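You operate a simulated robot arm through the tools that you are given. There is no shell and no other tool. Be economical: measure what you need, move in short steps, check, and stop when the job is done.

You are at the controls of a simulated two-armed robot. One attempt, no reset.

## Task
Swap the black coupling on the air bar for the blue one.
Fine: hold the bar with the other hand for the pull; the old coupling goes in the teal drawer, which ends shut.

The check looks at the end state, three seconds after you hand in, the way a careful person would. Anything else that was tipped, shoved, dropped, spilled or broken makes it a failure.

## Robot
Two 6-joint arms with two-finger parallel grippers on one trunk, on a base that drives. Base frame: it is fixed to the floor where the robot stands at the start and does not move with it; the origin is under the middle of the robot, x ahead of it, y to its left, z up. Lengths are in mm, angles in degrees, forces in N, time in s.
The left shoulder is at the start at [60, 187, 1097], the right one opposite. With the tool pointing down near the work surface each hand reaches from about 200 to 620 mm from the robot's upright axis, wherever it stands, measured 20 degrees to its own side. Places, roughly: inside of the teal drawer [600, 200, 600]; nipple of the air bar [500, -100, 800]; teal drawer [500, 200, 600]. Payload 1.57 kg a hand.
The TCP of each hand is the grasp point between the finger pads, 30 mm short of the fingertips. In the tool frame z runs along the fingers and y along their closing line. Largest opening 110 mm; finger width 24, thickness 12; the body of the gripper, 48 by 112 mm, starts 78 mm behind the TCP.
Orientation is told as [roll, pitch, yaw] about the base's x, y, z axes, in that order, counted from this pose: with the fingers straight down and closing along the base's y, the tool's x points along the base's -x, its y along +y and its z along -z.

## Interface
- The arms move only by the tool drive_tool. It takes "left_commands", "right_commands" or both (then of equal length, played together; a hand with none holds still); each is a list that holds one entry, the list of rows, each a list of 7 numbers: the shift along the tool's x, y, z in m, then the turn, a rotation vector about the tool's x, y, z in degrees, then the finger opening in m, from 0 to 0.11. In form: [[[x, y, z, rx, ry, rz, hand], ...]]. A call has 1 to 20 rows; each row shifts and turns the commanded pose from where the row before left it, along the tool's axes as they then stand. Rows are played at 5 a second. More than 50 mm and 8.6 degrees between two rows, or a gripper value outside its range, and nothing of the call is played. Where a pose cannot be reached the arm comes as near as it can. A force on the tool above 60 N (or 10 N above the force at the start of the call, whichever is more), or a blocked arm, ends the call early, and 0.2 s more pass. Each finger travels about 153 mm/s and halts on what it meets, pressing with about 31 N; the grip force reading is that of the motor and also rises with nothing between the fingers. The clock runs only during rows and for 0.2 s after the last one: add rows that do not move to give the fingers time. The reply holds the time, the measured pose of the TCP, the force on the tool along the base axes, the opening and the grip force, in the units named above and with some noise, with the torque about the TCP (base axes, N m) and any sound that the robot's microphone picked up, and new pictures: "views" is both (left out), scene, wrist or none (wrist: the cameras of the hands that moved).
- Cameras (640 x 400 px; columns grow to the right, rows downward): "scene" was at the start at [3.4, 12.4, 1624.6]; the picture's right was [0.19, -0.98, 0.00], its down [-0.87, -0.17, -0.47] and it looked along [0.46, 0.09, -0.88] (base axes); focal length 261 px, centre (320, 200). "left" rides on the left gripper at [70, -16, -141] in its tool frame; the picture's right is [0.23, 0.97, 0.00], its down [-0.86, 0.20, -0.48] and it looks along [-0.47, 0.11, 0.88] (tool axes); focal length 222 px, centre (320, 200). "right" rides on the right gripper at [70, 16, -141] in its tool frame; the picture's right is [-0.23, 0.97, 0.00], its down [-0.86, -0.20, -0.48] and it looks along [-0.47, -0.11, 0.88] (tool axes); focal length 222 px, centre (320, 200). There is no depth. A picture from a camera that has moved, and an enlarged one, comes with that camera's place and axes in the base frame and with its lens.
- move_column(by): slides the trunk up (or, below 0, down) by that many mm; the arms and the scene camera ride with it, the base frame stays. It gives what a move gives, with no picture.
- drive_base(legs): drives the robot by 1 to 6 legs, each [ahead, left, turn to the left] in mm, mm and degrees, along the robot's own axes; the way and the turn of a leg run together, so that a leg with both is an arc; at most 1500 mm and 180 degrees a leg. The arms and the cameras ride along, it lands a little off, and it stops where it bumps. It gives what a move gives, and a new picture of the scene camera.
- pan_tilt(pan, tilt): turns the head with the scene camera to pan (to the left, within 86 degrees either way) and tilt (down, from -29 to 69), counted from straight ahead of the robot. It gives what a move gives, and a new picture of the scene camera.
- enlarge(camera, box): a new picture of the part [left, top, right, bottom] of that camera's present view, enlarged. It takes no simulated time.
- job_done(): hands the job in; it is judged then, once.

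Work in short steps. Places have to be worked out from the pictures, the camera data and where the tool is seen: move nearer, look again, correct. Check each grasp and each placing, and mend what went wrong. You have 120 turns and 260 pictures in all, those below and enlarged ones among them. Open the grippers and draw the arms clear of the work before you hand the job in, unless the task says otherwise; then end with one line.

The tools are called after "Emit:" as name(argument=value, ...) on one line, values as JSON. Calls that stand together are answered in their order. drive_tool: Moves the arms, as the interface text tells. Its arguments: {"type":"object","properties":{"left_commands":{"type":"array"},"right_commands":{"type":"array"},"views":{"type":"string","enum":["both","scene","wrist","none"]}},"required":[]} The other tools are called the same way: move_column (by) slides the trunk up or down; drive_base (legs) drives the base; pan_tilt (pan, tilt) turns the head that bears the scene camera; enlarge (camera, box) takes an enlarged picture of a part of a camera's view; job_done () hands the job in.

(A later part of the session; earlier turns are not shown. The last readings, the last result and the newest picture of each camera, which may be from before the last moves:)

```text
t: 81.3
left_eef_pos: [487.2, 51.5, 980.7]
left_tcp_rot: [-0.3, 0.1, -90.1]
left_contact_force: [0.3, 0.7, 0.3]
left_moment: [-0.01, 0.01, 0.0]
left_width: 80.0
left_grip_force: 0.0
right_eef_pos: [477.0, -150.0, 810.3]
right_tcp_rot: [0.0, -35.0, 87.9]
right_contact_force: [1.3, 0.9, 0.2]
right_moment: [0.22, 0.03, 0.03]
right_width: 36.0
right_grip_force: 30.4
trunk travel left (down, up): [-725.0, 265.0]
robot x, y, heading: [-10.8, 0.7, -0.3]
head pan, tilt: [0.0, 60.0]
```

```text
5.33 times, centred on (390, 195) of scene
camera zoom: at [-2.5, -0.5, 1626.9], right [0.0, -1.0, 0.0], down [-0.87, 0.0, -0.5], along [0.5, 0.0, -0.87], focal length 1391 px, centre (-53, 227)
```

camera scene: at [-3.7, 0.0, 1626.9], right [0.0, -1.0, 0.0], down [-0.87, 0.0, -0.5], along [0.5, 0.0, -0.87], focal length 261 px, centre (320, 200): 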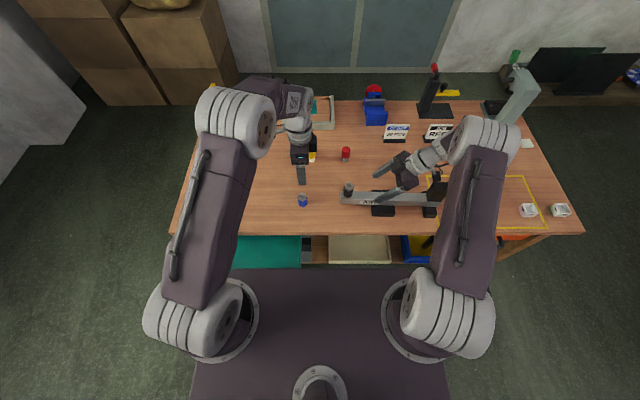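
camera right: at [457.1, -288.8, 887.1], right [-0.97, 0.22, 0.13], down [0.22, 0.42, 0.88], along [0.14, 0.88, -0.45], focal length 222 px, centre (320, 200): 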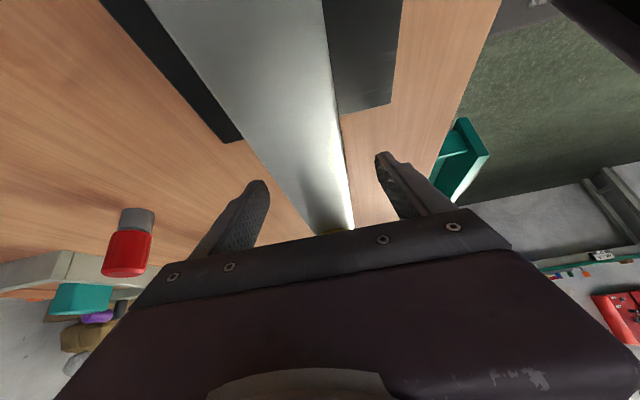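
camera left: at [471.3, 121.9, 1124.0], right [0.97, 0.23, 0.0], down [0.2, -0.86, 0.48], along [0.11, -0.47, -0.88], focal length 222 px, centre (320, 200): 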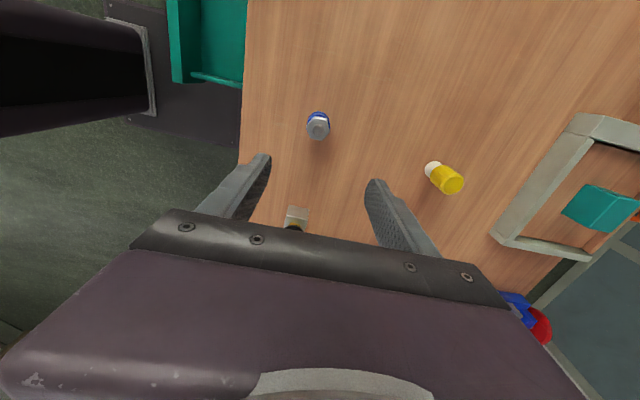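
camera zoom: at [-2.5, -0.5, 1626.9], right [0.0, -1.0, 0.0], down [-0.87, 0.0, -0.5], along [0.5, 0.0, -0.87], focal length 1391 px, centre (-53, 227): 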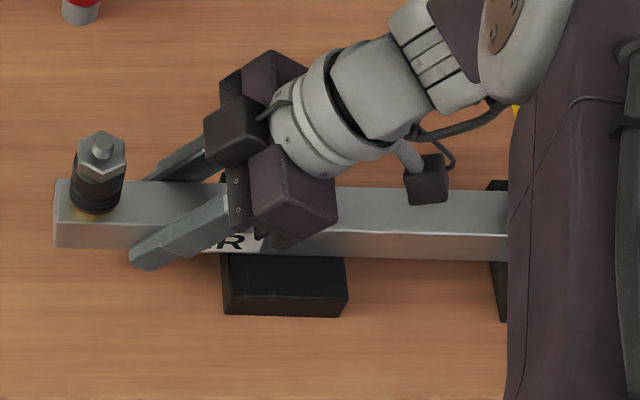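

Bar held (36 mm, 30 N). Left hand goes above the coupling.

Emit:
drive_tool(left_commands=[[[-0.038, -0.002, 0, 0, 0, 0, 0.07], [-0.038, -0.002, 0.01, 0, 0, 0, 0.07], [-0.038, -0.002, 0.01, 0, 0, 0, 0.07], [-0.037, -0.001, 0.015, 0, 0, 0, 0.07], [0, 0, 0, 0, 0, 0, 0.07]]], views="wrist")

Emit:
enlarge(camera="scene", box=[330, 145, 430, 220])

```text
t: 82.5
left_eef_pos: [483.0, -98.5, 947.7]
left_tcp_rot: [-0.3, 0.0, -90.1]
left_contact_force: [0.2, -0.1, -0.1]
left_moment: [-0.01, 0.03, -0.01]
left_width: 70.0
left_grip_force: 0.2
right_eef_pos: [476.0, -150.3, 811.0]
right_tcp_rot: [0.0, -35.0, 87.9]
right_contact_force: [0.1, 0.2, 0.4]
right_moment: [0.49, 0.01, 0.13]
right_width: 35.9
right_grip_force: 31.2
trunk travel left (down, up): [-725.0, 265.0]
robot x, y, heading: [-12.7, -1.2, -0.2]
head pan, tilt: [0.0, 60.0]
camera left: at [466.5, -29.8, 1090.0], right [0.97, 0.23, 0.0], down [0.2, -0.86, 0.48], along [0.1, -0.47, -0.88], focal length 222 px, centre (320, 200)
```

left: 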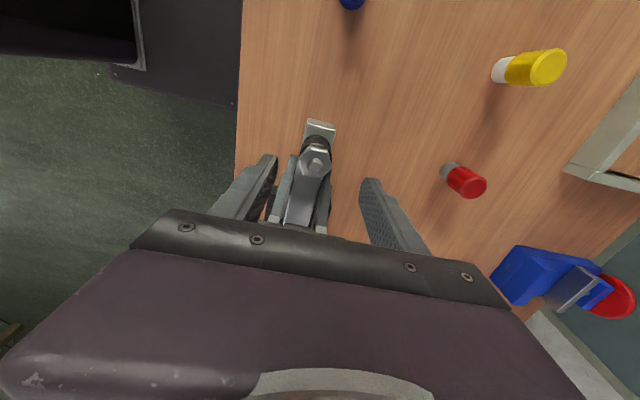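

```text
5.33 times, centred on (380, 182) of scene
camera zoom: at [-2.7, -0.6, 1626.9], right [0.0, -1.0, 0.0], down [-0.87, 0.0, -0.5], along [0.5, 0.0, -0.87], focal length 1391 px, centre (0, 293)
```

zoom: 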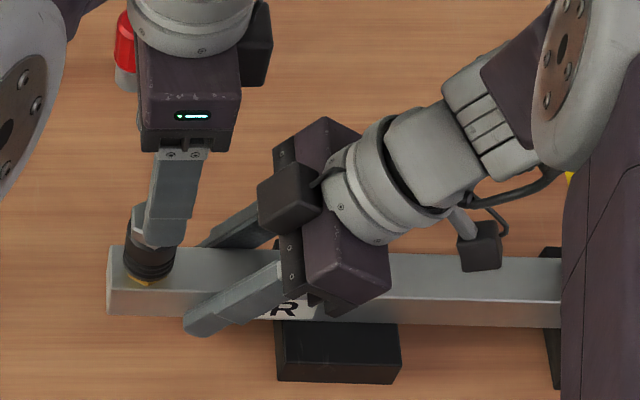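

I verify the tip location in the close view before descending.

Emit:
enlarge(camera="left", box=[270, 110, 370, 190])

```text
5.00 times, centred on (320, 150) of left
camera zoom: at [466.5, -29.8, 1090.0], right [0.97, 0.23, 0.0], down [0.2, -0.86, 0.48], along [0.1, -0.47, -0.88], focal length 1111 px, centre (320, 450)
```

zoom: 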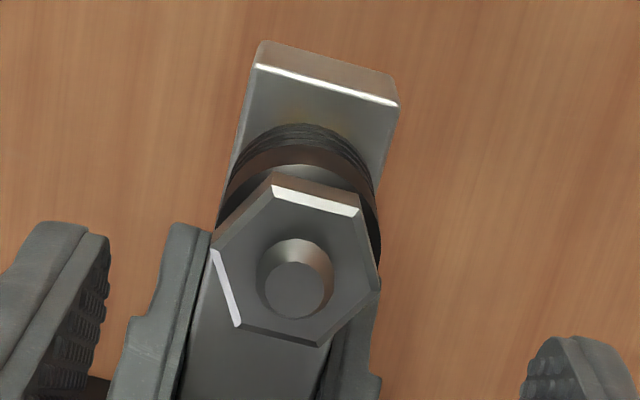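

Coupling at about [479,-100.5]. I centre and descend to TCP z≈868 (tips ~838, bar top 827).

Emit:
drive_tool(left_commands=[[[-0.002, -0.004, 0, 0, 0, 0, 0.07], [0, 0, 0.025, 0, 0, 0, 0.07], [0, 0, 0.025, 0, 0, 0, 0.07], [0, 0, 0.02, 0, 0, 0, 0.07], [0, 0, 0.01, 0, 0, 0, 0.07], [0, 0, 0, 0, 0, 0, 0.07]]], views="none")

Emit:
enlarge(camera="scene", box=[330, 145, 410, 215])

Emit:
enlarge(camera="left", box=[240, 120, 400, 220])

```text
t: 83.9
left_eef_pos: [478.0, -97.2, 866.4]
left_tcp_rot: [-0.2, 0.0, -90.1]
left_contact_force: [-0.3, -0.1, 0.3]
left_moment: [-0.03, 0.0, 0.0]
left_width: 70.1
left_grip_force: 0.1
right_eef_pos: [476.5, -149.3, 810.8]
right_tcp_rot: [0.0, -35.0, 87.9]
right_contact_force: [-0.3, 0.4, 0.2]
right_moment: [0.36, 0.03, 0.0]
right_width: 35.9
right_grip_force: 31.2
trunk travel left (down, up): [-725.0, 265.0]
robot x, y, heading: [-9.5, 2.2, 0.0]
head pan, tilt: [0.0, 60.0]
```

```text
5.71 times, centred on (370, 180) of scene
camera zoom: at [-2.8, -0.8, 1626.9], right [0.0, -1.0, 0.0], down [-0.87, 0.0, -0.5], along [0.5, 0.0, -0.87], focal length 1490 px, centre (34, 314)
```

zoom: 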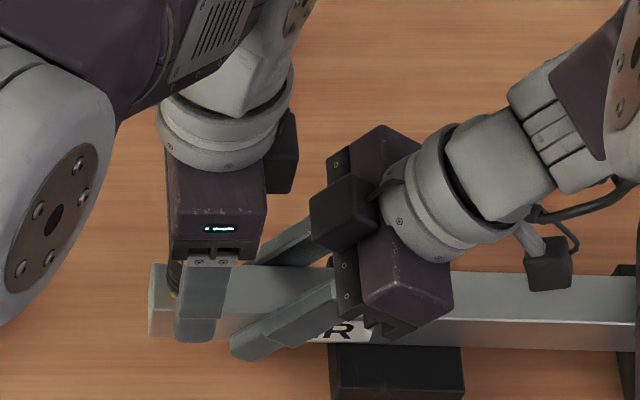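

```text
4.00 times, centred on (320, 170) of left
camera zoom: at [461.6, -28.5, 1007.6], right [0.97, 0.23, 0.0], down [0.2, -0.86, 0.48], along [0.11, -0.47, -0.88], focal length 888 px, centre (320, 320)
```

zoom: 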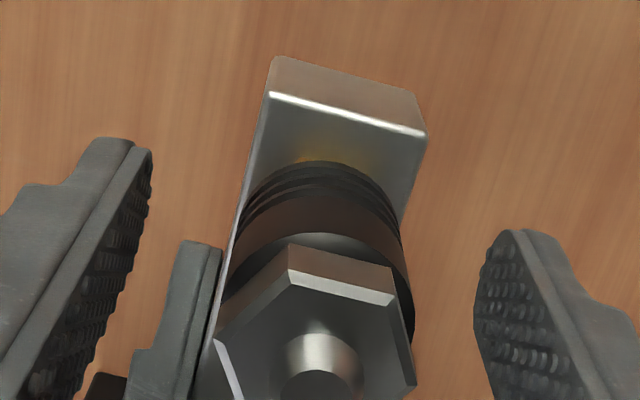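

Well aligned. I nudge 3 mm toward −y and close gradually on the coupling.

Emit:
drive_tool(left_commands=[[[-0.003, 0, 0, 0, 0, 0, 0.05], [0, 0, 0, 0, 0, 0, 0.035], [0, 0, 0, 0, 0, 0, 0.028], [0, 0, 0, 0, 0, 0, 0.02], [0, 0, 0, 0, 0, 0, 0.01], [0, 0, 0, 0, 0, 0, 0.01]]], views="none")

Emit:
enlarge(camera="left", box=[240, 120, 400, 220])

```text
t: 85.3
left_eef_pos: [479.1, -100.7, 866.1]
left_tcp_rot: [-0.2, 0.0, -90.1]
left_contact_force: [2.0, -0.7, -3.9]
left_moment: [0.0, -0.4, 0.05]
left_width: 33.1
left_grip_force: 31.0
right_eef_pos: [477.0, -149.3, 810.7]
right_tcp_rot: [0.1, -34.9, 87.9]
right_contact_force: [-2.6, 0.5, 3.4]
right_moment: [-0.34, -0.01, 0.0]
right_width: 35.9
right_grip_force: 30.9
trunk travel left (down, up): [-725.0, 265.0]
robot x, y, heading: [-11.9, -2.4, -0.1]
head pan, tilt: [0.0, 60.0]
```

```text
4.00 times, centred on (320, 170) of left
camera zoom: at [461.7, -31.8, 1008.2], right [0.97, 0.23, 0.0], down [0.2, -0.86, 0.48], along [0.11, -0.47, -0.88], focal length 888 px, centre (320, 320)
```

zoom: 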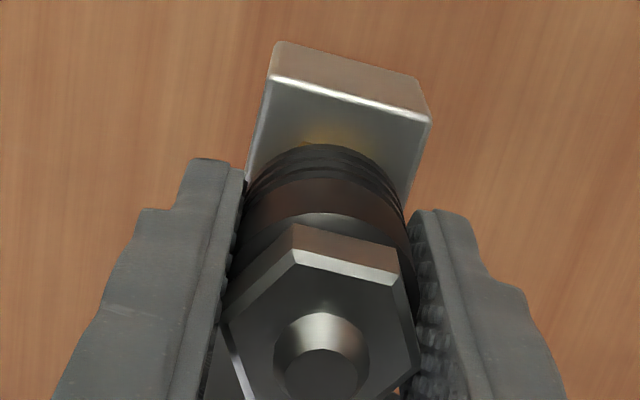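

Coupling gripped at 33 mm. I pull straight up in small rows while the right hand holds.

Emit:
drive_tool(left_commands=[[[0, 0, -0.003, 0, 0, 0, 0.0], [0, 0, -0.003, 0, 0, 0, 0.0], [0, 0, -0.003, 0, 0, 0, 0.0], [0, 0, -0.003, 0, 0, 0, 0.0], [0, 0, -0.003, 0, 0, 0, 0.0]]], views="none")

Emit:
enlarge(camera="left", box=[240, 120, 400, 220])

Emit:
enlarge(camera="scene", box=[330, 145, 430, 220])

```text
t: 86.5
left_eef_pos: [477.8, -102.4, 882.2]
left_tcp_rot: [-0.2, -0.1, -90.1]
left_contact_force: [0.1, -0.7, -0.1]
left_moment: [-0.01, 0.01, -0.02]
left_width: 33.1
left_grip_force: 31.6
right_eef_pos: [476.2, -149.8, 810.3]
right_tcp_rot: [0.0, -35.0, 87.9]
right_contact_force: [0.7, -1.1, 0.5]
right_moment: [0.36, -0.02, -0.05]
right_width: 35.8
right_grip_force: 30.8
trunk travel left (down, up): [-725.0, 265.0]
robot x, y, heading: [-6.4, 1.2, -0.2]
head pan, tilt: [0.0, 60.0]
```

```text
4.00 times, centred on (320, 170) of left
camera zoom: at [462.1, -32.5, 1023.2], right [0.97, 0.23, 0.0], down [0.2, -0.86, 0.48], along [0.1, -0.47, -0.88], focal length 888 px, centre (320, 320)
```

zoom: 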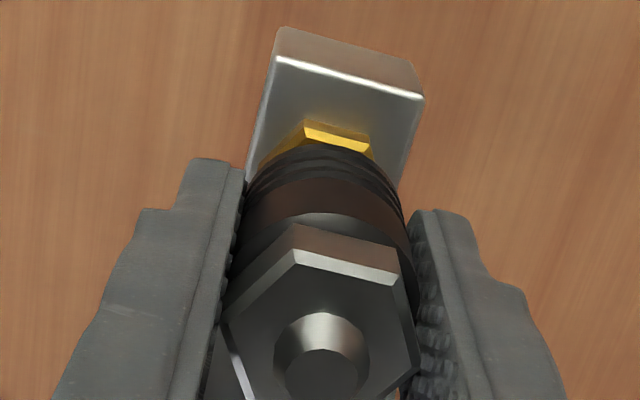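

```text
5.33 times, centred on (380, 182) of scene
camera zoom: at [-2.6, -0.8, 1626.9], right [0.0, -1.0, 0.0], down [-0.87, 0.0, -0.5], along [0.5, 0.0, -0.87], focal length 1391 px, centre (0, 293)
```

zoom: 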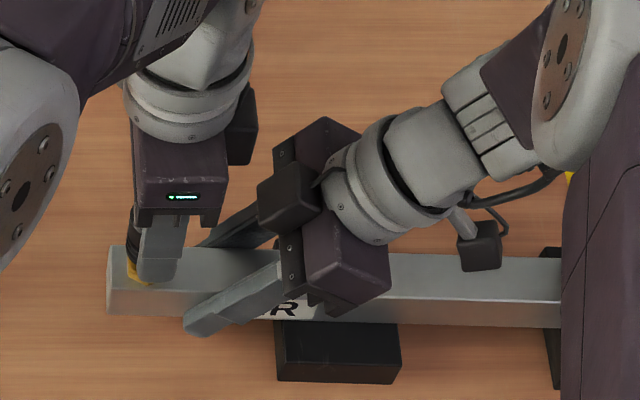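

It popped off with the bar unmoved. I lift further to clear.

Emit:
drive_tool(left_commands=[[[0, 0, -0.01, 0, 0, 0, 0.0], [0, 0, -0.02, 0, 0, 0, 0.0], [0, 0, -0.03, 0, 0, 0, 0.0], [0, 0, -0.03, 0, 0, 0, 0.0], [0, 0, -0.02, 0, 0, 0, 0.0]]], views="both")

Emit:
enlarge(camera="scene", box=[330, 125, 430, 220])

```text
t: 87.7
left_eef_pos: [478.6, -98.9, 992.9]
left_tcp_rot: [-0.2, 0.1, -90.1]
left_contact_force: [-0.6, 0.3, -0.7]
left_moment: [-0.02, 0.02, -0.01]
left_width: 33.1
left_grip_force: 31.5
right_eef_pos: [476.0, -150.1, 810.8]
right_tcp_rot: [0.0, -35.0, 87.9]
right_contact_force: [0.9, -0.7, 1.7]
right_moment: [0.19, -0.04, 0.04]
right_width: 35.9
right_grip_force: 30.7
trunk travel left (down, up): [-725.0, 265.0]
robot x, y, heading: [-9.3, 2.3, -0.1]
head pan, tilt: [0.0, 60.0]
camera scene: at [-2.6, -0.8, 1626.9], right [0.0, -1.0, 0.0], down [-0.87, 0.0, -0.5], along [0.5, 0.0, -0.87], focal length 261 px, centre (320, 200)
camera left: at [461.7, -30.7, 1134.2], right [0.97, 0.23, 0.0], down [0.2, -0.86, 0.48], along [0.1, -0.47, -0.88], focal length 222 px, centre (320, 200)
```

scene: 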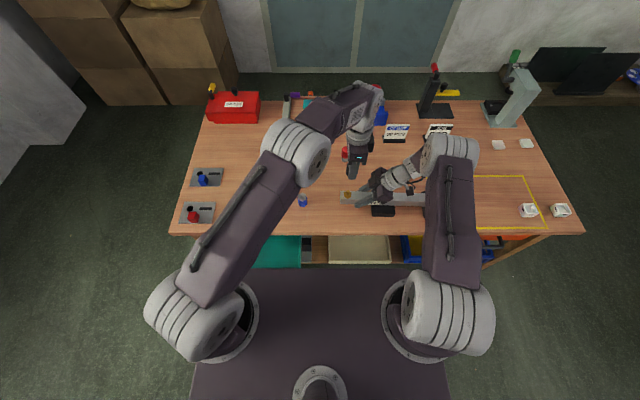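
left: 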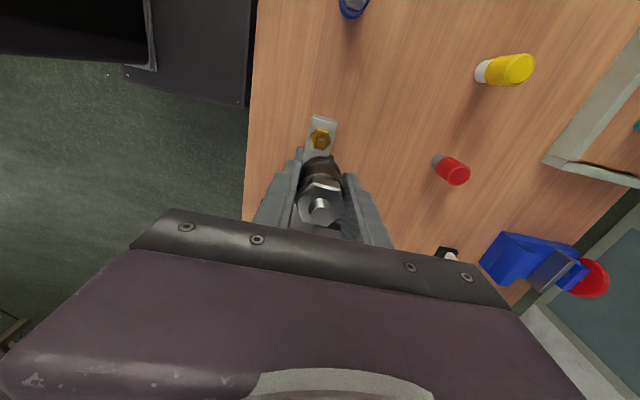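

```text
4.21 times, centred on (380, 172) of scene
camera zoom: at [-2.6, -0.8, 1626.9], right [0.0, -1.0, 0.0], down [-0.87, 0.0, -0.5], along [0.5, 0.0, -0.87], focal length 1098 px, centre (67, 316)
```

zoom: 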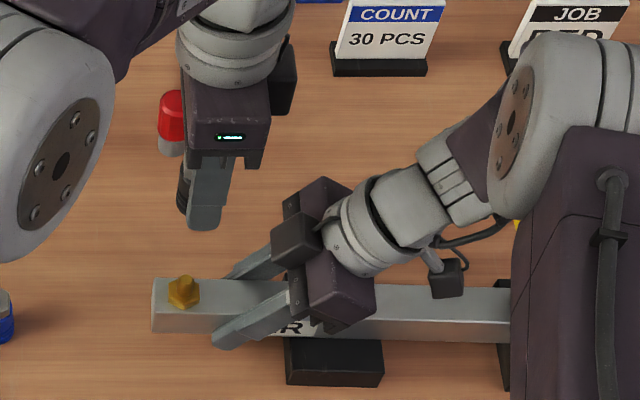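

Old coupling is off and in the left hand; nipple intact. I carry it over to above the open drawer (right hand keeps holding the bar).

Emit:
drive_tool(left_commands=[[[0.04, 0, 0, 0, 0, 0, 0.0], [0.04, 0, 0, 0, 0, 0, 0.0], [0.04, -0.02, 0, 0, 0, 0, 0.0], [0.04, -0.025, 0, 0, 0, 0, 0.0], [0.04, -0.025, 0, 0, 0, 0, 0.0], [0.04, -0.025, 0, 0, 0, 0, 0.0], [0.04, -0.025, 0, 0, 0, 0, 0.0], [0.02, -0.03, 0, 0, 0, 0, 0.0], [0, -0.03, 0, 0, 0, 0, 0.0], [0, 0, 0, 0, 0, 0, 0.0]]], views="wrist")

Emit:
pan_tilt(pan=25, tilt=68)

```text
t: 89.9
left_eef_pos: [300.1, 200.4, 993.3]
left_tcp_rot: [-0.2, 0.0, -90.1]
left_contact_force: [-0.2, -0.1, -1.0]
left_moment: [0.01, 0.01, 0.02]
left_width: 32.9
left_grip_force: 30.9
right_eef_pos: [475.2, -149.1, 810.5]
right_tcp_rot: [0.2, -35.1, 87.9]
right_contact_force: [-2.7, -1.2, 0.1]
right_moment: [0.19, -0.12, -0.23]
right_width: 36.0
right_grip_force: 30.8
trunk travel left (down, up): [-725.0, 265.0]
robot x, y, heading: [-10.8, -3.2, 0.1]
head pan, tilt: [0.0, 60.0]
camera left: at [284.0, 269.1, 1134.6], right [0.97, 0.23, 0.0], down [0.2, -0.86, 0.48], along [0.11, -0.47, -0.88], focal length 222 px, centre (320, 200)
```

left: 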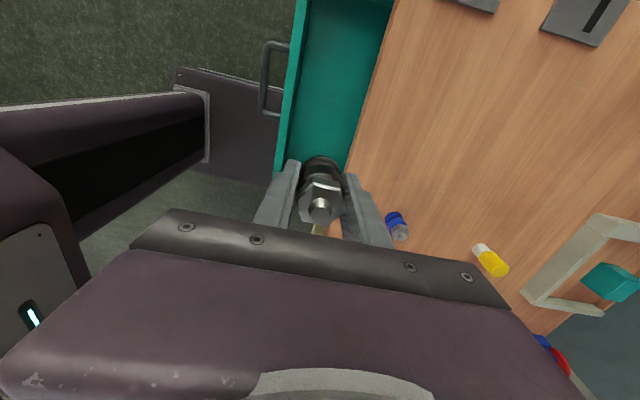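

```text
t: 90.8
left_eef_pos: [300.4, 200.3, 992.4]
left_tcp_rot: [-0.1, 0.1, -90.2]
left_contact_force: [-0.3, 0.0, -0.4]
left_moment: [-0.02, -0.01, -0.01]
left_width: 32.9
left_grip_force: 31.1
right_eef_pos: [477.0, -150.2, 811.0]
right_tcp_rot: [0.0, -34.9, 87.9]
right_contact_force: [-1.8, -0.3, -0.6]
right_moment: [0.35, -0.1, -0.15]
right_width: 36.1
right_grip_force: 31.8
trunk travel left (down, up): [-725.0, 265.0]
robot x, y, heading: [-6.0, -1.1, -0.2]
head pan, tilt: [25.0, 68.0]
camera scene: at [-17.8, 23.4, 1618.3], right [0.42, -0.91, 0.0], down [-0.84, -0.39, -0.37], along [0.34, 0.16, -0.93], focal length 261 px, centre (320, 200)
```

scene: 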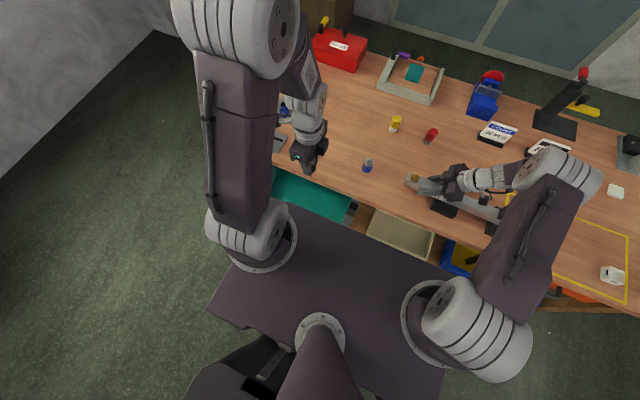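

Above the drawer. I lower to z≈780 and look again for the inside.

Emit:
drive_tool(left_commands=[[[0.0, 0, 0.04, 0, 0, 0, 0.0], [0.0, 0, 0.04, 0, 0, 0, 0.0], [0.0, 0, 0.04, 0, 0, 0, 0.0], [0.0, 0, 0.04, 0, 0, 0, 0.0], [0.0, 0, 0.04, 0, 0, 0, 0.0], [0, 0, 0, 0, 0, 0, 0.0]]], views="both")

```text
t: 92.2
left_eef_pos: [299.5, 197.7, 792.6]
left_tcp_rot: [-0.2, 0.0, -90.1]
left_contact_force: [-0.2, 0.2, -0.6]
left_moment: [-0.05, -0.02, 0.0]
left_width: 32.9
left_grip_force: 31.0
right_eef_pos: [476.9, -151.2, 810.3]
right_tcp_rot: [0.0, -35.0, 88.0]
right_contact_force: [0.8, -1.3, 0.0]
right_moment: [0.34, 0.05, 0.02]
right_width: 35.9
right_grip_force: 31.2
trunk travel left (down, up): [-725.0, 265.0]
robot x, y, heading: [-12.4, -0.1, -0.3]
head pan, tilt: [25.0, 68.0]
camera scene: at [-17.5, 23.3, 1618.3], right [0.42, -0.91, 0.0], down [-0.84, -0.39, -0.37], along [0.34, 0.16, -0.93], focal length 261 px, centre (320, 200)
camera left: at [282.1, 266.3, 933.3], right [0.97, 0.23, 0.0], down [0.2, -0.86, 0.48], along [0.11, -0.47, -0.88], focal length 222 px, centre (320, 200)
```

scene: 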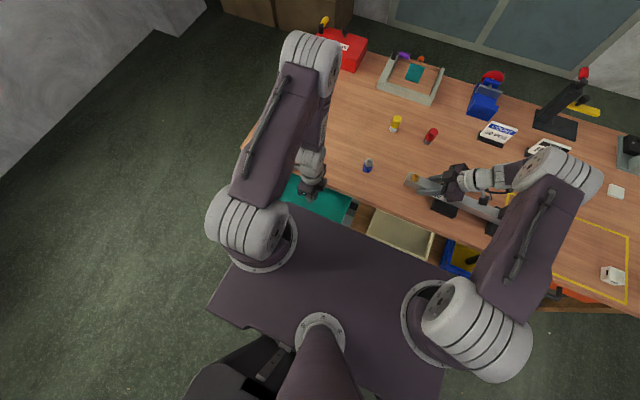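
left: 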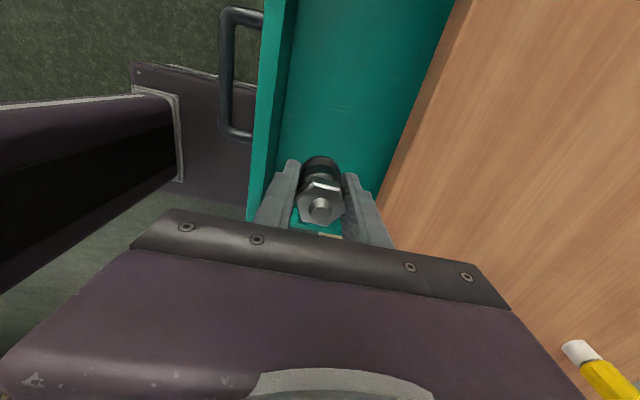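

The drop point is well inside. I descend to z≈690, then check.

Emit:
drive_tool(left_commands=[[[0.003, 0, 0.03, 0, 0, 0, 0.0], [0.003, 0, 0.03, 0, 0, 0, 0.0], [0.003, 0, 0.03, 0, 0, 0, 0.0], [0.003, 0, 0.02, 0, 0, 0, 0.0], [0, 0, 0, 0, 0, 0, 0.0]]], views="wrist")

```text
t: 93.4
left_eef_pos: [297.9, 211.0, 682.5]
left_tcp_rot: [-0.2, 0.0, -90.1]
left_contact_force: [-0.2, -0.5, -0.6]
left_moment: [0.0, -0.03, -0.01]
left_width: 32.7
left_grip_force: 30.9
right_eef_pos: [476.6, -150.1, 810.2]
right_tcp_rot: [0.0, -35.0, 87.9]
right_contact_force: [0.3, -0.7, -0.6]
right_moment: [0.07, -0.14, -0.13]
right_width: 35.8
right_grip_force: 31.4
trunk travel left (down, up): [-725.0, 265.0]
robot x, y, heading: [-9.6, -0.3, -0.2]
head pan, tilt: [25.0, 68.0]
camera left: at [281.7, 280.1, 823.7], right [0.97, 0.23, 0.0], down [0.2, -0.86, 0.48], along [0.11, -0.47, -0.88], focal length 222 px, centre (320, 200)
```

left: 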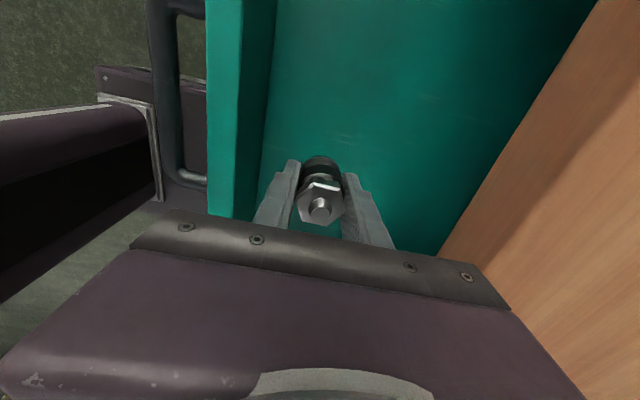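

Still clear on all sides. I descend gently another 36 mm watching force.

Emit:
drive_tool(left_commands=[[[0, 0, 0.01, 0, 0, 0, 0.0], [0, 0, 0.01, 0, 0, 0, 0.0], [0, 0, 0.008, 0, 0, 0, 0.0], [0, 0, 0.008, 0, 0, 0, 0.0], [0, 0, 0, 0, 0, 0, 0.0]]], views="wrist")

```text
t: 94.3
left_eef_pos: [298.6, 211.0, 654.1]
left_tcp_rot: [0.2, 0.2, -89.9]
left_contact_force: [-2.5, -2.4, 39.1]
left_moment: [-0.47, 0.61, 0.13]
left_width: 33.2
left_grip_force: 31.2
right_eef_pos: [474.3, -151.2, 811.0]
right_tcp_rot: [0.0, -35.1, 88.0]
right_contact_force: [-1.9, 1.3, 0.9]
right_moment: [-0.72, -0.17, -0.48]
right_width: 35.9
right_grip_force: 31.5
trunk travel left (down, up): [-725.0, 265.0]
robot x, y, heading: [-11.1, -0.0, -0.1]
head pan, tilt: [25.0, 68.0]
stopped in row 4 (left hand): the force on the tool passed its limit (the readings are from after the stop); the commanded pose is now the measured one
camera left: at [281.8, 280.1, 796.8], right [0.97, 0.23, 0.0], down [0.2, -0.86, 0.48], along [0.11, -0.46, -0.88], focal length 222 px, centre (320, 200)
```

left: 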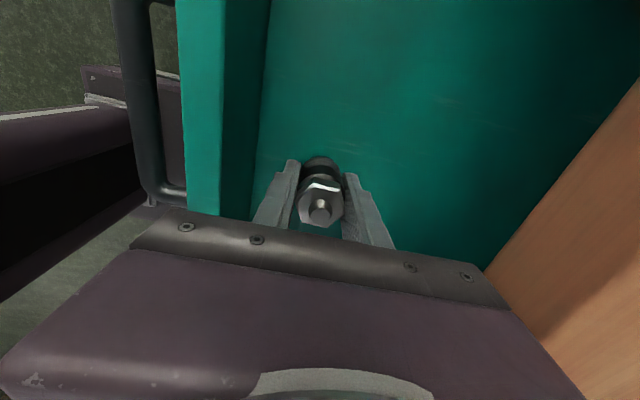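

The coupling touched the drawer floor (z≈621). I ease up 2 mm and open slowly, then rise.

Emit:
drive_tool(left_commands=[[[0, 0, -0.002, 0, 0, 0, 0.0], [0, 0, 0, 0, 0, 0, 0.036], [0, 0, 0, 0, 0, 0, 0.042], [0, 0, 0, 0, 0, 0, 0.05], [0, 0, 0, 0, 0, 0, 0.055], [0, 0, -0.02, 0, 0, 0, 0.055], [0, 0, -0.04, 0, 0, 0, 0.055], [0, 0, -0.04, 0, 0, 0, 0.055]]], views="wrist")

```text
t: 96.1
left_eef_pos: [300.2, 211.0, 755.4]
left_tcp_rot: [0.0, 0.1, -90.1]
left_contact_force: [0.3, 0.3, 0.1]
left_moment: [0.02, 0.03, -0.02]
left_width: 54.8
left_grip_force: 0.0
right_eef_pos: [476.4, -149.4, 812.5]
right_tcp_rot: [0.2, -35.1, 87.9]
right_contact_force: [0.0, -2.2, 3.9]
right_moment: [0.15, -0.29, -0.09]
right_width: 36.0
right_grip_force: 30.8
trunk travel left (down, up): [-725.0, 265.0]
robot x, y, heading: [-10.2, 2.2, 0.2]
head pan, tilt: [25.0, 68.0]
camera left: at [282.9, 280.4, 897.4], right [0.97, 0.23, 0.0], down [0.2, -0.86, 0.48], along [0.11, -0.46, -0.88], focal length 222 px, centre (320, 200)
```

left: 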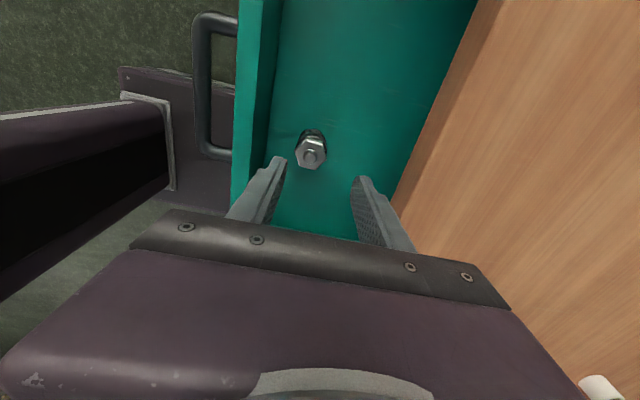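

Old coupling stands in the drawer. Now up and over to the blue coupling.

Emit:
drive_tool(left_commands=[[[0, 0, -0.045, 0, 0, 0, 0.07], [0, 0, -0.045, 0, 0, 0, 0.07], [0, 0, -0.045, 0, 0, 0, 0.07], [0, 0.02, -0.04, 0, 0, 0, 0.07], [-0.03, 0.035, 0, 0, 0, 0, 0.07], [-0.03, 0.035, 0, 0, 0, 0, 0.07], [-0.03, 0.035, 0, 0, 0, 0, 0.07], [-0.03, 0.035, 0, 0, 0, 0, 0.07], [-0.027, 0.018, 0, 0, 0, 0, 0.07], [0, 0, 0, 0, 0, 0, 0.07]]], views="none")

Emit:
pan_tilt(pan=0, tilt=60)

Emit:
enlarge(camera="left", box=[220, 80, 420, 210])

Emit:
enlarge(camera="scene", box=[280, 160, 400, 220])

```text
t: 98.3
left_eef_pos: [476.5, 64.2, 930.2]
left_tcp_rot: [0.1, 0.1, -90.0]
left_contact_force: [0.9, 0.0, 0.5]
left_moment: [0.02, -0.01, 0.03]
left_width: 69.9
left_grip_force: 0.1
right_eef_pos: [476.1, -148.9, 810.9]
right_tcp_rot: [0.2, -35.0, 87.9]
right_contact_force: [-1.8, 0.1, 3.3]
right_moment: [0.34, -0.14, -0.03]
right_width: 36.0
right_grip_force: 30.6
trunk travel left (down, up): [-725.0, 265.0]
robot x, y, heading: [-9.5, -1.3, -0.2]
head pan, tilt: [25.0, 68.0]
```

```text
t: 99.2
left_eef_pos: [476.9, 65.4, 930.6]
left_tcp_rot: [0.1, 0.2, -90.0]
left_contact_force: [-0.4, 0.2, 0.0]
left_moment: [0.0, -0.01, 0.01]
left_width: 69.9
left_grip_force: 0.0
right_eef_pos: [476.1, -149.3, 810.4]
right_tcp_rot: [0.1, -35.0, 87.8]
right_contact_force: [-2.1, 0.5, 1.9]
right_moment: [0.39, -0.25, -0.05]
right_width: 35.9
right_grip_force: 30.8
trunk travel left (down, up): [-725.0, 265.0]
robot x, y, heading: [-8.7, -0.5, -0.2]
head pan, tilt: [0.0, 60.0]
camera scene: at [-3.5, -0.2, 1626.9], right [0.0, -1.0, 0.0], down [-0.87, 0.0, -0.5], along [0.5, 0.0, -0.87], focal length 261 px, centre (320, 200)
```

scene: 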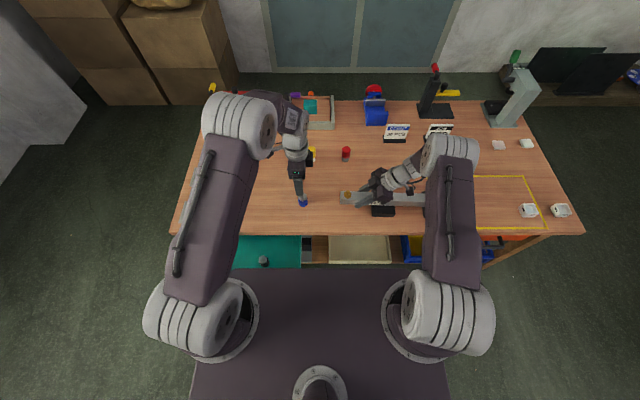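

```text
3.08 times, centred on (320, 145) of left
camera zoom: at [459.2, 133.9, 1071.8], right [0.97, 0.23, 0.0], down [0.2, -0.86, 0.48], along [0.11, -0.47, -0.88], focal length 684 px, centre (320, 369)
```

zoom: 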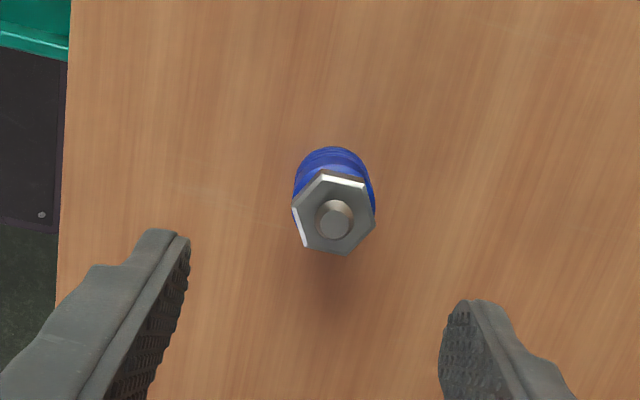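

```text
5.33 times, centred on (340, 190) of scene
camera zoom: at [-3.5, -0.2, 1626.9], right [0.0, -1.0, 0.0], down [-0.87, 0.0, -0.5], along [0.5, 0.0, -0.87], focal length 1391 px, centre (213, 253)
```

zoom: 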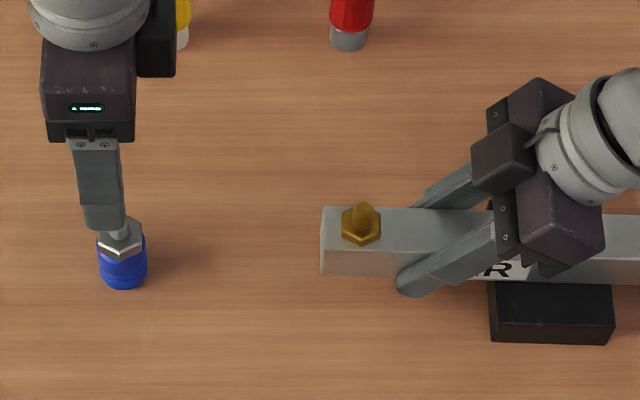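

Blue at [480.5,63]. I centre and descend to TCP z≈797, tips just above the table.

Emit:
drive_tool(left_commands=[[[-0.002, 0.004, 0.02, 0, 0, 0, 0.07], [0, 0, 0.03, 0, 0, 0, 0.07], [0, 0, 0.03, 0, 0, 0, 0.07], [0, 0, 0.025, 0, 0, 0, 0.07], [0, 0, 0.015, 0, 0, 0, 0.07], [0, 0, 0.01, 0, 0, 0, 0.07], [0, 0, 0, 0, 0, 0, 0.07]]], views="none")

Emit:
enlarge(camera="left", box=[240, 120, 400, 220])

Emit:
enlarge(camera="scene", box=[280, 160, 360, 220])

```text
t: 100.8
left_eef_pos: [482.6, 63.3, 799.3]
left_tcp_rot: [0.0, 0.1, -90.0]
left_contact_force: [-0.4, -0.1, -1.0]
left_moment: [0.0, 0.0, 0.03]
left_width: 70.0
left_grip_force: 0.0
right_eef_pos: [474.7, -148.9, 811.3]
right_tcp_rot: [0.1, -35.0, 87.9]
right_contact_force: [-1.4, -0.3, 4.0]
right_moment: [0.29, -0.18, -0.09]
right_width: 35.9
right_grip_force: 30.9
trunk travel left (down, up): [-725.0, 265.0]
robot x, y, heading: [-12.0, 0.1, -0.0]
head pan, tilt: [0.0, 60.0]
```

```text
4.00 times, centred on (320, 170) of left
camera zoom: at [464.7, 132.2, 941.7], right [0.97, 0.23, 0.0], down [0.2, -0.86, 0.48], along [0.11, -0.47, -0.88], focal length 888 px, centre (320, 320)
```

zoom: 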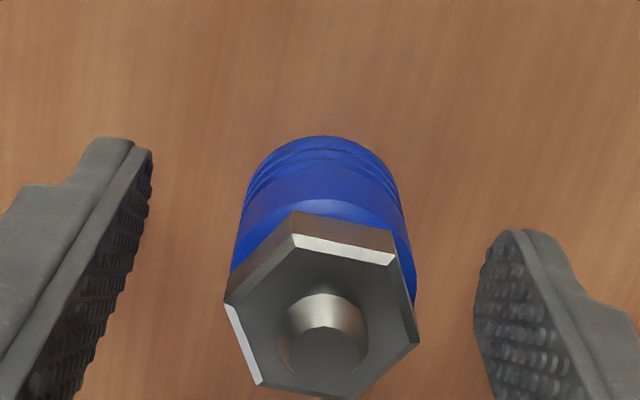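

```text
6.67 times, centred on (320, 190) of scene
camera zoom: at [-3.5, -0.4, 1626.9], right [0.0, -1.0, 0.0], down [-0.87, 0.0, -0.5], along [0.5, 0.0, -0.87], focal length 1739 px, centre (320, 267)
```

zoom: 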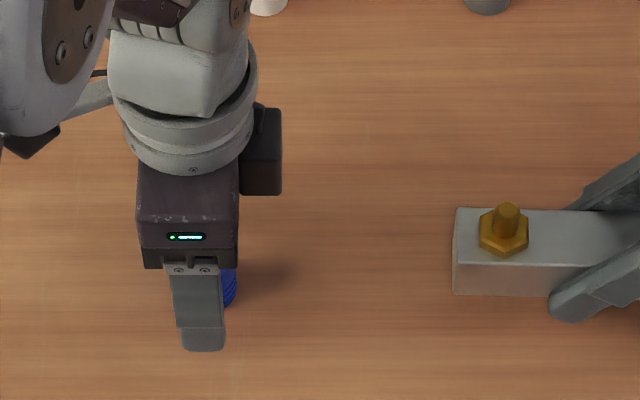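

Blue is centred. I close on it stepwise.

Emit:
drive_tool(left_commands=[[[0, 0, 0.002, 0, 0, 0, 0.05], [0, 0, 0, 0, 0, 0, 0.038], [0, 0, 0, 0, 0, 0, 0.034], [0, 0, 0, 0, 0, 0, 0.02], [0, 0, 0, 0, 0, 0, 0.01], [0, 0, 0, 0, 0, 0, 0.0]]], views="none")

Emit:
enlarge(camera="left", box=[240, 120, 400, 220])

```text
t: 102.2
left_eef_pos: [482.0, 62.6, 798.9]
left_tcp_rot: [0.1, 0.1, -90.0]
left_contact_force: [-0.6, 0.3, -0.8]
left_moment: [-0.01, -0.04, -0.01]
left_width: 32.9
left_grip_force: 31.1
right_eef_pos: [474.9, -149.7, 811.3]
right_tcp_rot: [0.1, -35.1, 87.8]
right_contact_force: [-0.8, -0.7, 2.9]
right_moment: [0.24, -0.16, -0.07]
right_width: 35.5
right_grip_force: 30.7
trunk travel left (down, up): [-725.0, 265.0]
robot x, y, heading: [-7.4, 0.2, 0.0]
head pan, tilt: [0.0, 60.0]
```

```text
4.00 times, centred on (320, 170) of left
camera zoom: at [464.6, 132.5, 940.1], right [0.97, 0.23, 0.0], down [0.2, -0.86, 0.48], along [0.11, -0.47, -0.88], focal length 888 px, centre (320, 320)
```

zoom: 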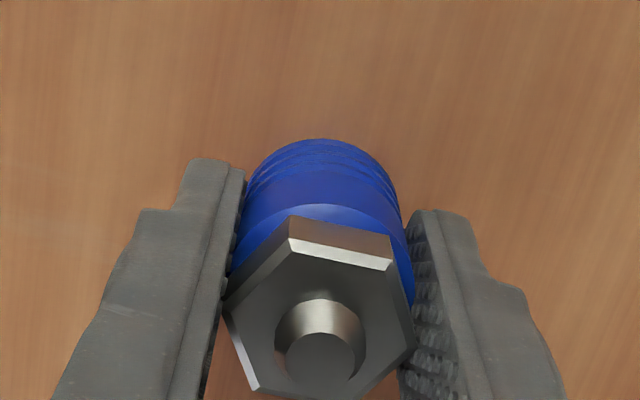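

Gripped (33 mm). I lift it and carry it above the nipple.

Emit:
drive_tool(left_commands=[[[0, 0, -0.03, 0, 0, 0, 0.0], [0, 0, -0.04, 0, 0, 0, 0.0], [0, 0, -0.045, 0, 0, 0, 0.0], [0, 0, -0.025, 0, 0, 0, 0.0], [-0.04, -0.001, 0, 0, 0, 0, 0.0], [-0.04, -0.001, 0, 0, 0, 0, 0.0], [-0.04, -0.001, 0, 0, 0, 0, 0.0], [-0.04, -0.001, 0, 0, 0, 0, 0.0], [-0.003, 0, 0, 0, 0, 0, 0.0], [0, 0, 0, 0, 0, 0, 0.0]]], views="none")

Emit:
enlarge(camera="left", box=[240, 90, 400, 210])

Emit:
enlarge(camera="scene", box=[330, 145, 410, 215])

```text
t: 104.4
left_eef_pos: [477.7, -100.6, 938.9]
left_tcp_rot: [0.0, 0.1, -90.0]
left_contact_force: [0.3, 0.4, -0.9]
left_moment: [-0.01, -0.03, 0.04]
left_width: 32.8
left_grip_force: 31.3
right_eef_pos: [476.1, -150.0, 810.9]
right_tcp_rot: [0.2, -35.0, 87.9]
right_contact_force: [-1.2, -0.9, 4.1]
right_moment: [0.32, -0.22, 0.02]
right_width: 35.6
right_grip_force: 30.9
trunk travel left (down, up): [-725.0, 265.0]
robot x, y, heading: [-6.9, -2.5, -0.1]
head pan, tilt: [0.0, 60.0]
```

```text
3.33 times, centred on (320, 150) of left
camera zoom: at [460.6, -31.0, 1079.0], right [0.97, 0.23, 0.0], down [0.2, -0.86, 0.48], along [0.11, -0.46, -0.88], focal length 740 px, centre (320, 367)
```

zoom: 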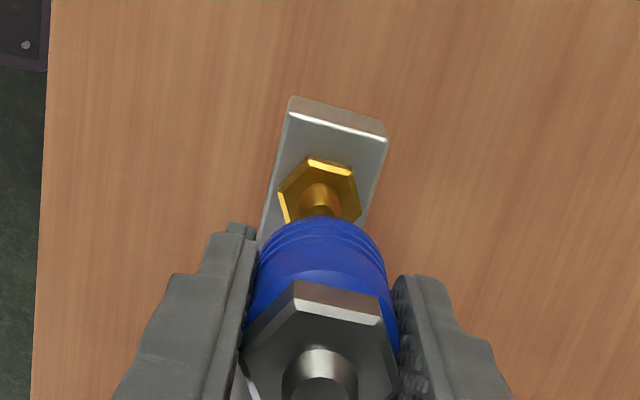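

```text
5.71 times, centred on (370, 180) of scene
camera zoom: at [-3.4, -0.4, 1626.9], right [0.0, -1.0, 0.0], down [-0.87, 0.0, -0.5], along [0.5, 0.0, -0.87], focal length 1490 px, centre (34, 314)
```

zoom: 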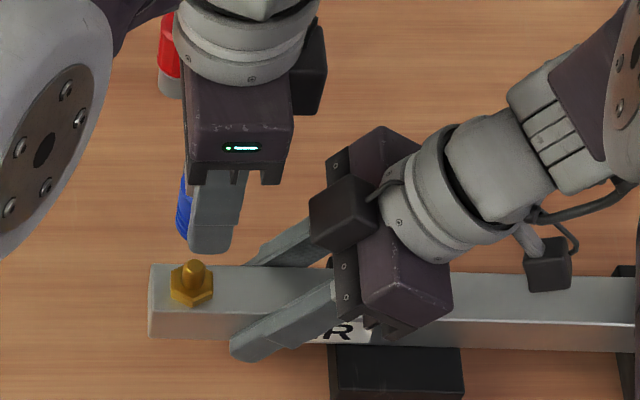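

Nipple centre ≈[476.3,-98.7]; top z≈855. I nudge (−0.5,+1) and descend 40 mm to just above the nipple, then look.

Emit:
drive_tool(left_commands=[[[0.001, -0.0005, 0.02, 0, 0, 0, 0.0], [0, 0, 0.015, 0, 0, 0, 0.0], [0, 0, 0.005, 0, 0, 0, 0.0], [0, 0, 0, 0, 0, 0, 0.0]]], views="none")

Emit:
enlarge(camera="left", box=[270, 110, 370, 210])

Emit:
enlarge(camera="scene", box=[335, 170, 385, 210])

```text
t: 105.4
left_eef_pos: [477.5, -100.4, 897.2]
left_tcp_rot: [0.0, 0.2, -90.0]
left_contact_force: [0.0, 1.2, -0.3]
left_moment: [0.0, 0.0, -0.01]
left_width: 32.9
left_grip_force: 30.7
right_eef_pos: [476.3, -148.8, 810.2]
right_tcp_rot: [0.1, -35.0, 87.9]
right_contact_force: [-0.5, 0.3, 4.5]
right_moment: [0.3, -0.19, -0.02]
right_width: 35.9
right_grip_force: 30.4
trunk travel left (down, up): [-725.0, 265.0]
robot x, y, heading: [-12.0, -1.2, 0.1]
head pan, tilt: [0.0, 60.0]
```

```text
4.00 times, centred on (320, 160) of left
camera zoom: at [460.6, -31.1, 1038.5], right [0.97, 0.23, 0.0], down [0.2, -0.86, 0.48], along [0.11, -0.47, -0.88], focal length 888 px, centre (320, 360)
```

zoom: 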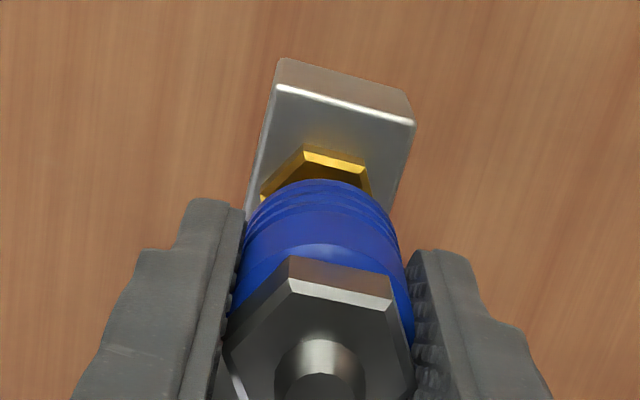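

```text
10.00 times, centred on (360, 190) of scene
camera zoom: at [-3.4, -0.3, 1626.9], right [0.0, -1.0, 0.0], down [-0.87, 0.0, -0.5], along [0.5, 0.0, -0.87], focal length 2608 px, centre (-80, 300)
```

zoom: 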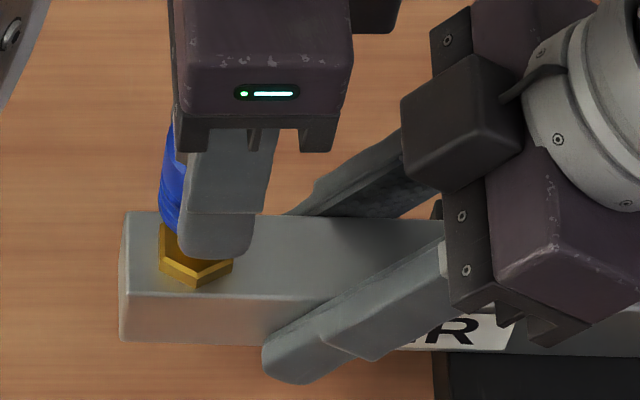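

Alignment matches the pull-off picture. I push down slowly with the bar held.

Emit:
drive_tool(left_commands=[[[0, 0, 0.003, 0, 0, 0, 0.0], [0, 0, 0.003, 0, 0, 0, 0.0], [0, 0, 0.003, 0, 0, 0, 0.0], [0, 0, 0.003, 0, 0, 0, 0.0], [0, 0, 0.003, 0, 0, 0, 0.0], [0, 0, 0, 0, 0, 0, 0.0]]], views="none")

Emit:
enlarge(camera="left", box=[270, 110, 370, 210])

```text
t: 106.8
left_eef_pos: [476.6, -99.2, 882.0]
left_tcp_rot: [-0.1, 0.1, -90.1]
left_contact_force: [0.1, -0.4, -0.6]
left_moment: [0.02, -0.02, -0.02]
left_width: 32.9
left_grip_force: 31.0
right_eef_pos: [475.6, -149.0, 811.4]
right_tcp_rot: [0.1, -35.0, 87.9]
right_contact_force: [-1.2, -0.5, 4.7]
right_moment: [0.29, -0.17, -0.04]
right_width: 35.9
right_grip_force: 30.4
trunk travel left (down, up): [-725.0, 265.0]
robot x, y, heading: [-10.4, -1.4, -0.1]
head pan, tilt: [0.0, 60.0]
```

```text
4.00 times, centred on (320, 160) of left
camera zoom: at [459.8, -29.9, 1023.9], right [0.97, 0.23, 0.0], down [0.2, -0.86, 0.48], along [0.11, -0.47, -0.88], focal length 888 px, centre (320, 360)
```

zoom: 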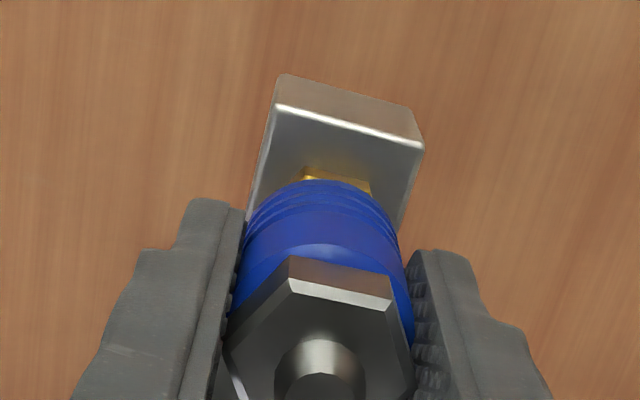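

It slides over the nipple freely. I continue down to the seat.

Emit:
drive_tool(left_commands=[[[0, 0, 0.003, 0, 0, 0, 0.0], [0, 0, 0.003, 0, 0, 0, 0.0], [0, 0, 0.002, 0, 0, 0, 0.0], [0, 0, 0.002, 0, 0, 0, 0.0], [0, 0, 0.002, 0, 0, 0, 0.0], [0, 0, 0.002, 0, 0, 0, 0.0], [0, 0, 0, 0, 0, 0, 0.0]]], views="none")

Emit:
enlarge(camera="left", box=[270, 110, 370, 210])

```text
t: 108.4
left_eef_pos: [476.7, -98.9, 867.9]
left_tcp_rot: [0.0, 0.0, -90.0]
left_contact_force: [-11.4, 3.1, 23.5]
left_moment: [-0.11, 0.42, 0.04]
left_width: 33.0
left_grip_force: 31.3
right_eef_pos: [475.8, -149.4, 811.7]
right_tcp_rot: [0.1, -34.9, 87.9]
right_contact_force: [10.9, 1.2, -11.2]
right_moment: [-0.59, -0.1, -0.47]
right_width: 35.9
right_grip_force: 31.4
trunk travel left (down, up): [-725.0, 265.0]
robot x, y, heading: [-9.4, 0.3, -0.1]
head pan, tilt: [0.0, 60.0]
```

```text
4.00 times, centred on (320, 160) of left
camera zoom: at [459.9, -29.7, 1009.9], right [0.97, 0.23, 0.0], down [0.2, -0.86, 0.48], along [0.11, -0.47, -0.88], focal length 888 px, centre (320, 360)
```

zoom: 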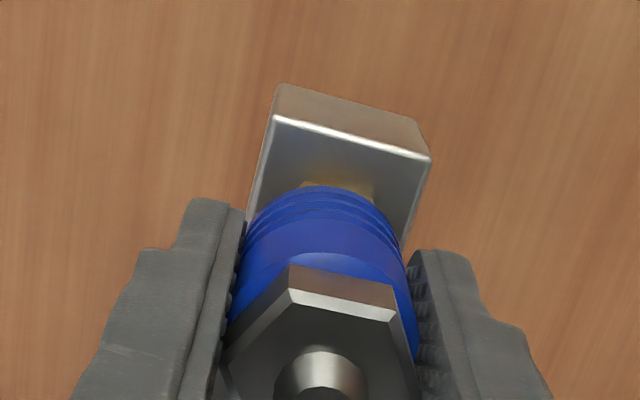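

Contact at 23 N near seat depth. I press a bit further (relieving the x side load) and listen for a click.

Emit:
drive_tool(left_commands=[[[0, -0.001, 0.001, 0, 0, 0, 0.0], [0, 0, 0.001, 0, 0, 0, 0.0], [0, 0, 0.001, 0, 0, 0, 0.0], [0, 0, 0, 0, 0, 0, 0.0]]], views="none")

Emit:
enlarge(camera="scene", box=[335, 170, 385, 210])

```text
t: 109.4
left_eef_pos: [477.0, -98.5, 865.9]
left_tcp_rot: [0.0, 0.0, -89.9]
left_contact_force: [0.1, -0.9, 22.8]
left_moment: [-0.3, 0.35, 0.05]
left_width: 32.8
left_grip_force: 31.0
right_eef_pos: [476.2, -149.9, 809.9]
right_tcp_rot: [0.0, -35.0, 87.9]
right_contact_force: [6.1, 2.2, -7.2]
right_moment: [-0.86, -0.31, 0.01]
right_width: 35.7
right_grip_force: 31.0
trunk travel left (down, up): [-725.0, 265.0]
robot x, y, heading: [-12.6, -1.4, -0.1]
head pan, tilt: [0.0, 60.0]
```

```text
10.00 times, centred on (360, 190) of scene
camera zoom: at [-3.1, 0.4, 1627.0], right [0.0, -1.0, 0.0], down [-0.87, 0.0, -0.5], along [0.5, 0.0, -0.87], focal length 2608 px, centre (-80, 300)
```

zoom: 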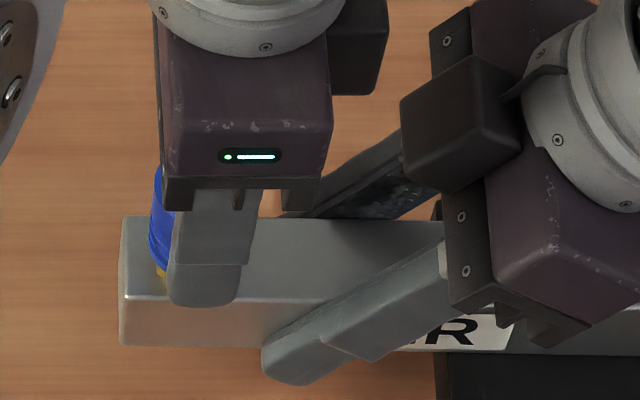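

I check whether the coupling slid in the fingers or on the nipple by comparing its position in the hand.

Emit:
enlarge(camera="left", box=[240, 120, 400, 220])

```text
4.00 times, centred on (320, 170) of left
camera zoom: at [459.2, -29.1, 1007.8], right [0.97, 0.23, 0.0], down [0.2, -0.85, 0.48], along [0.11, -0.47, -0.88], focal length 888 px, centre (320, 320)
```

zoom: 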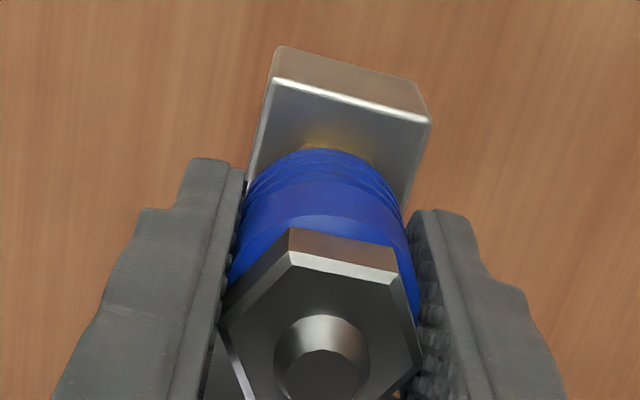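

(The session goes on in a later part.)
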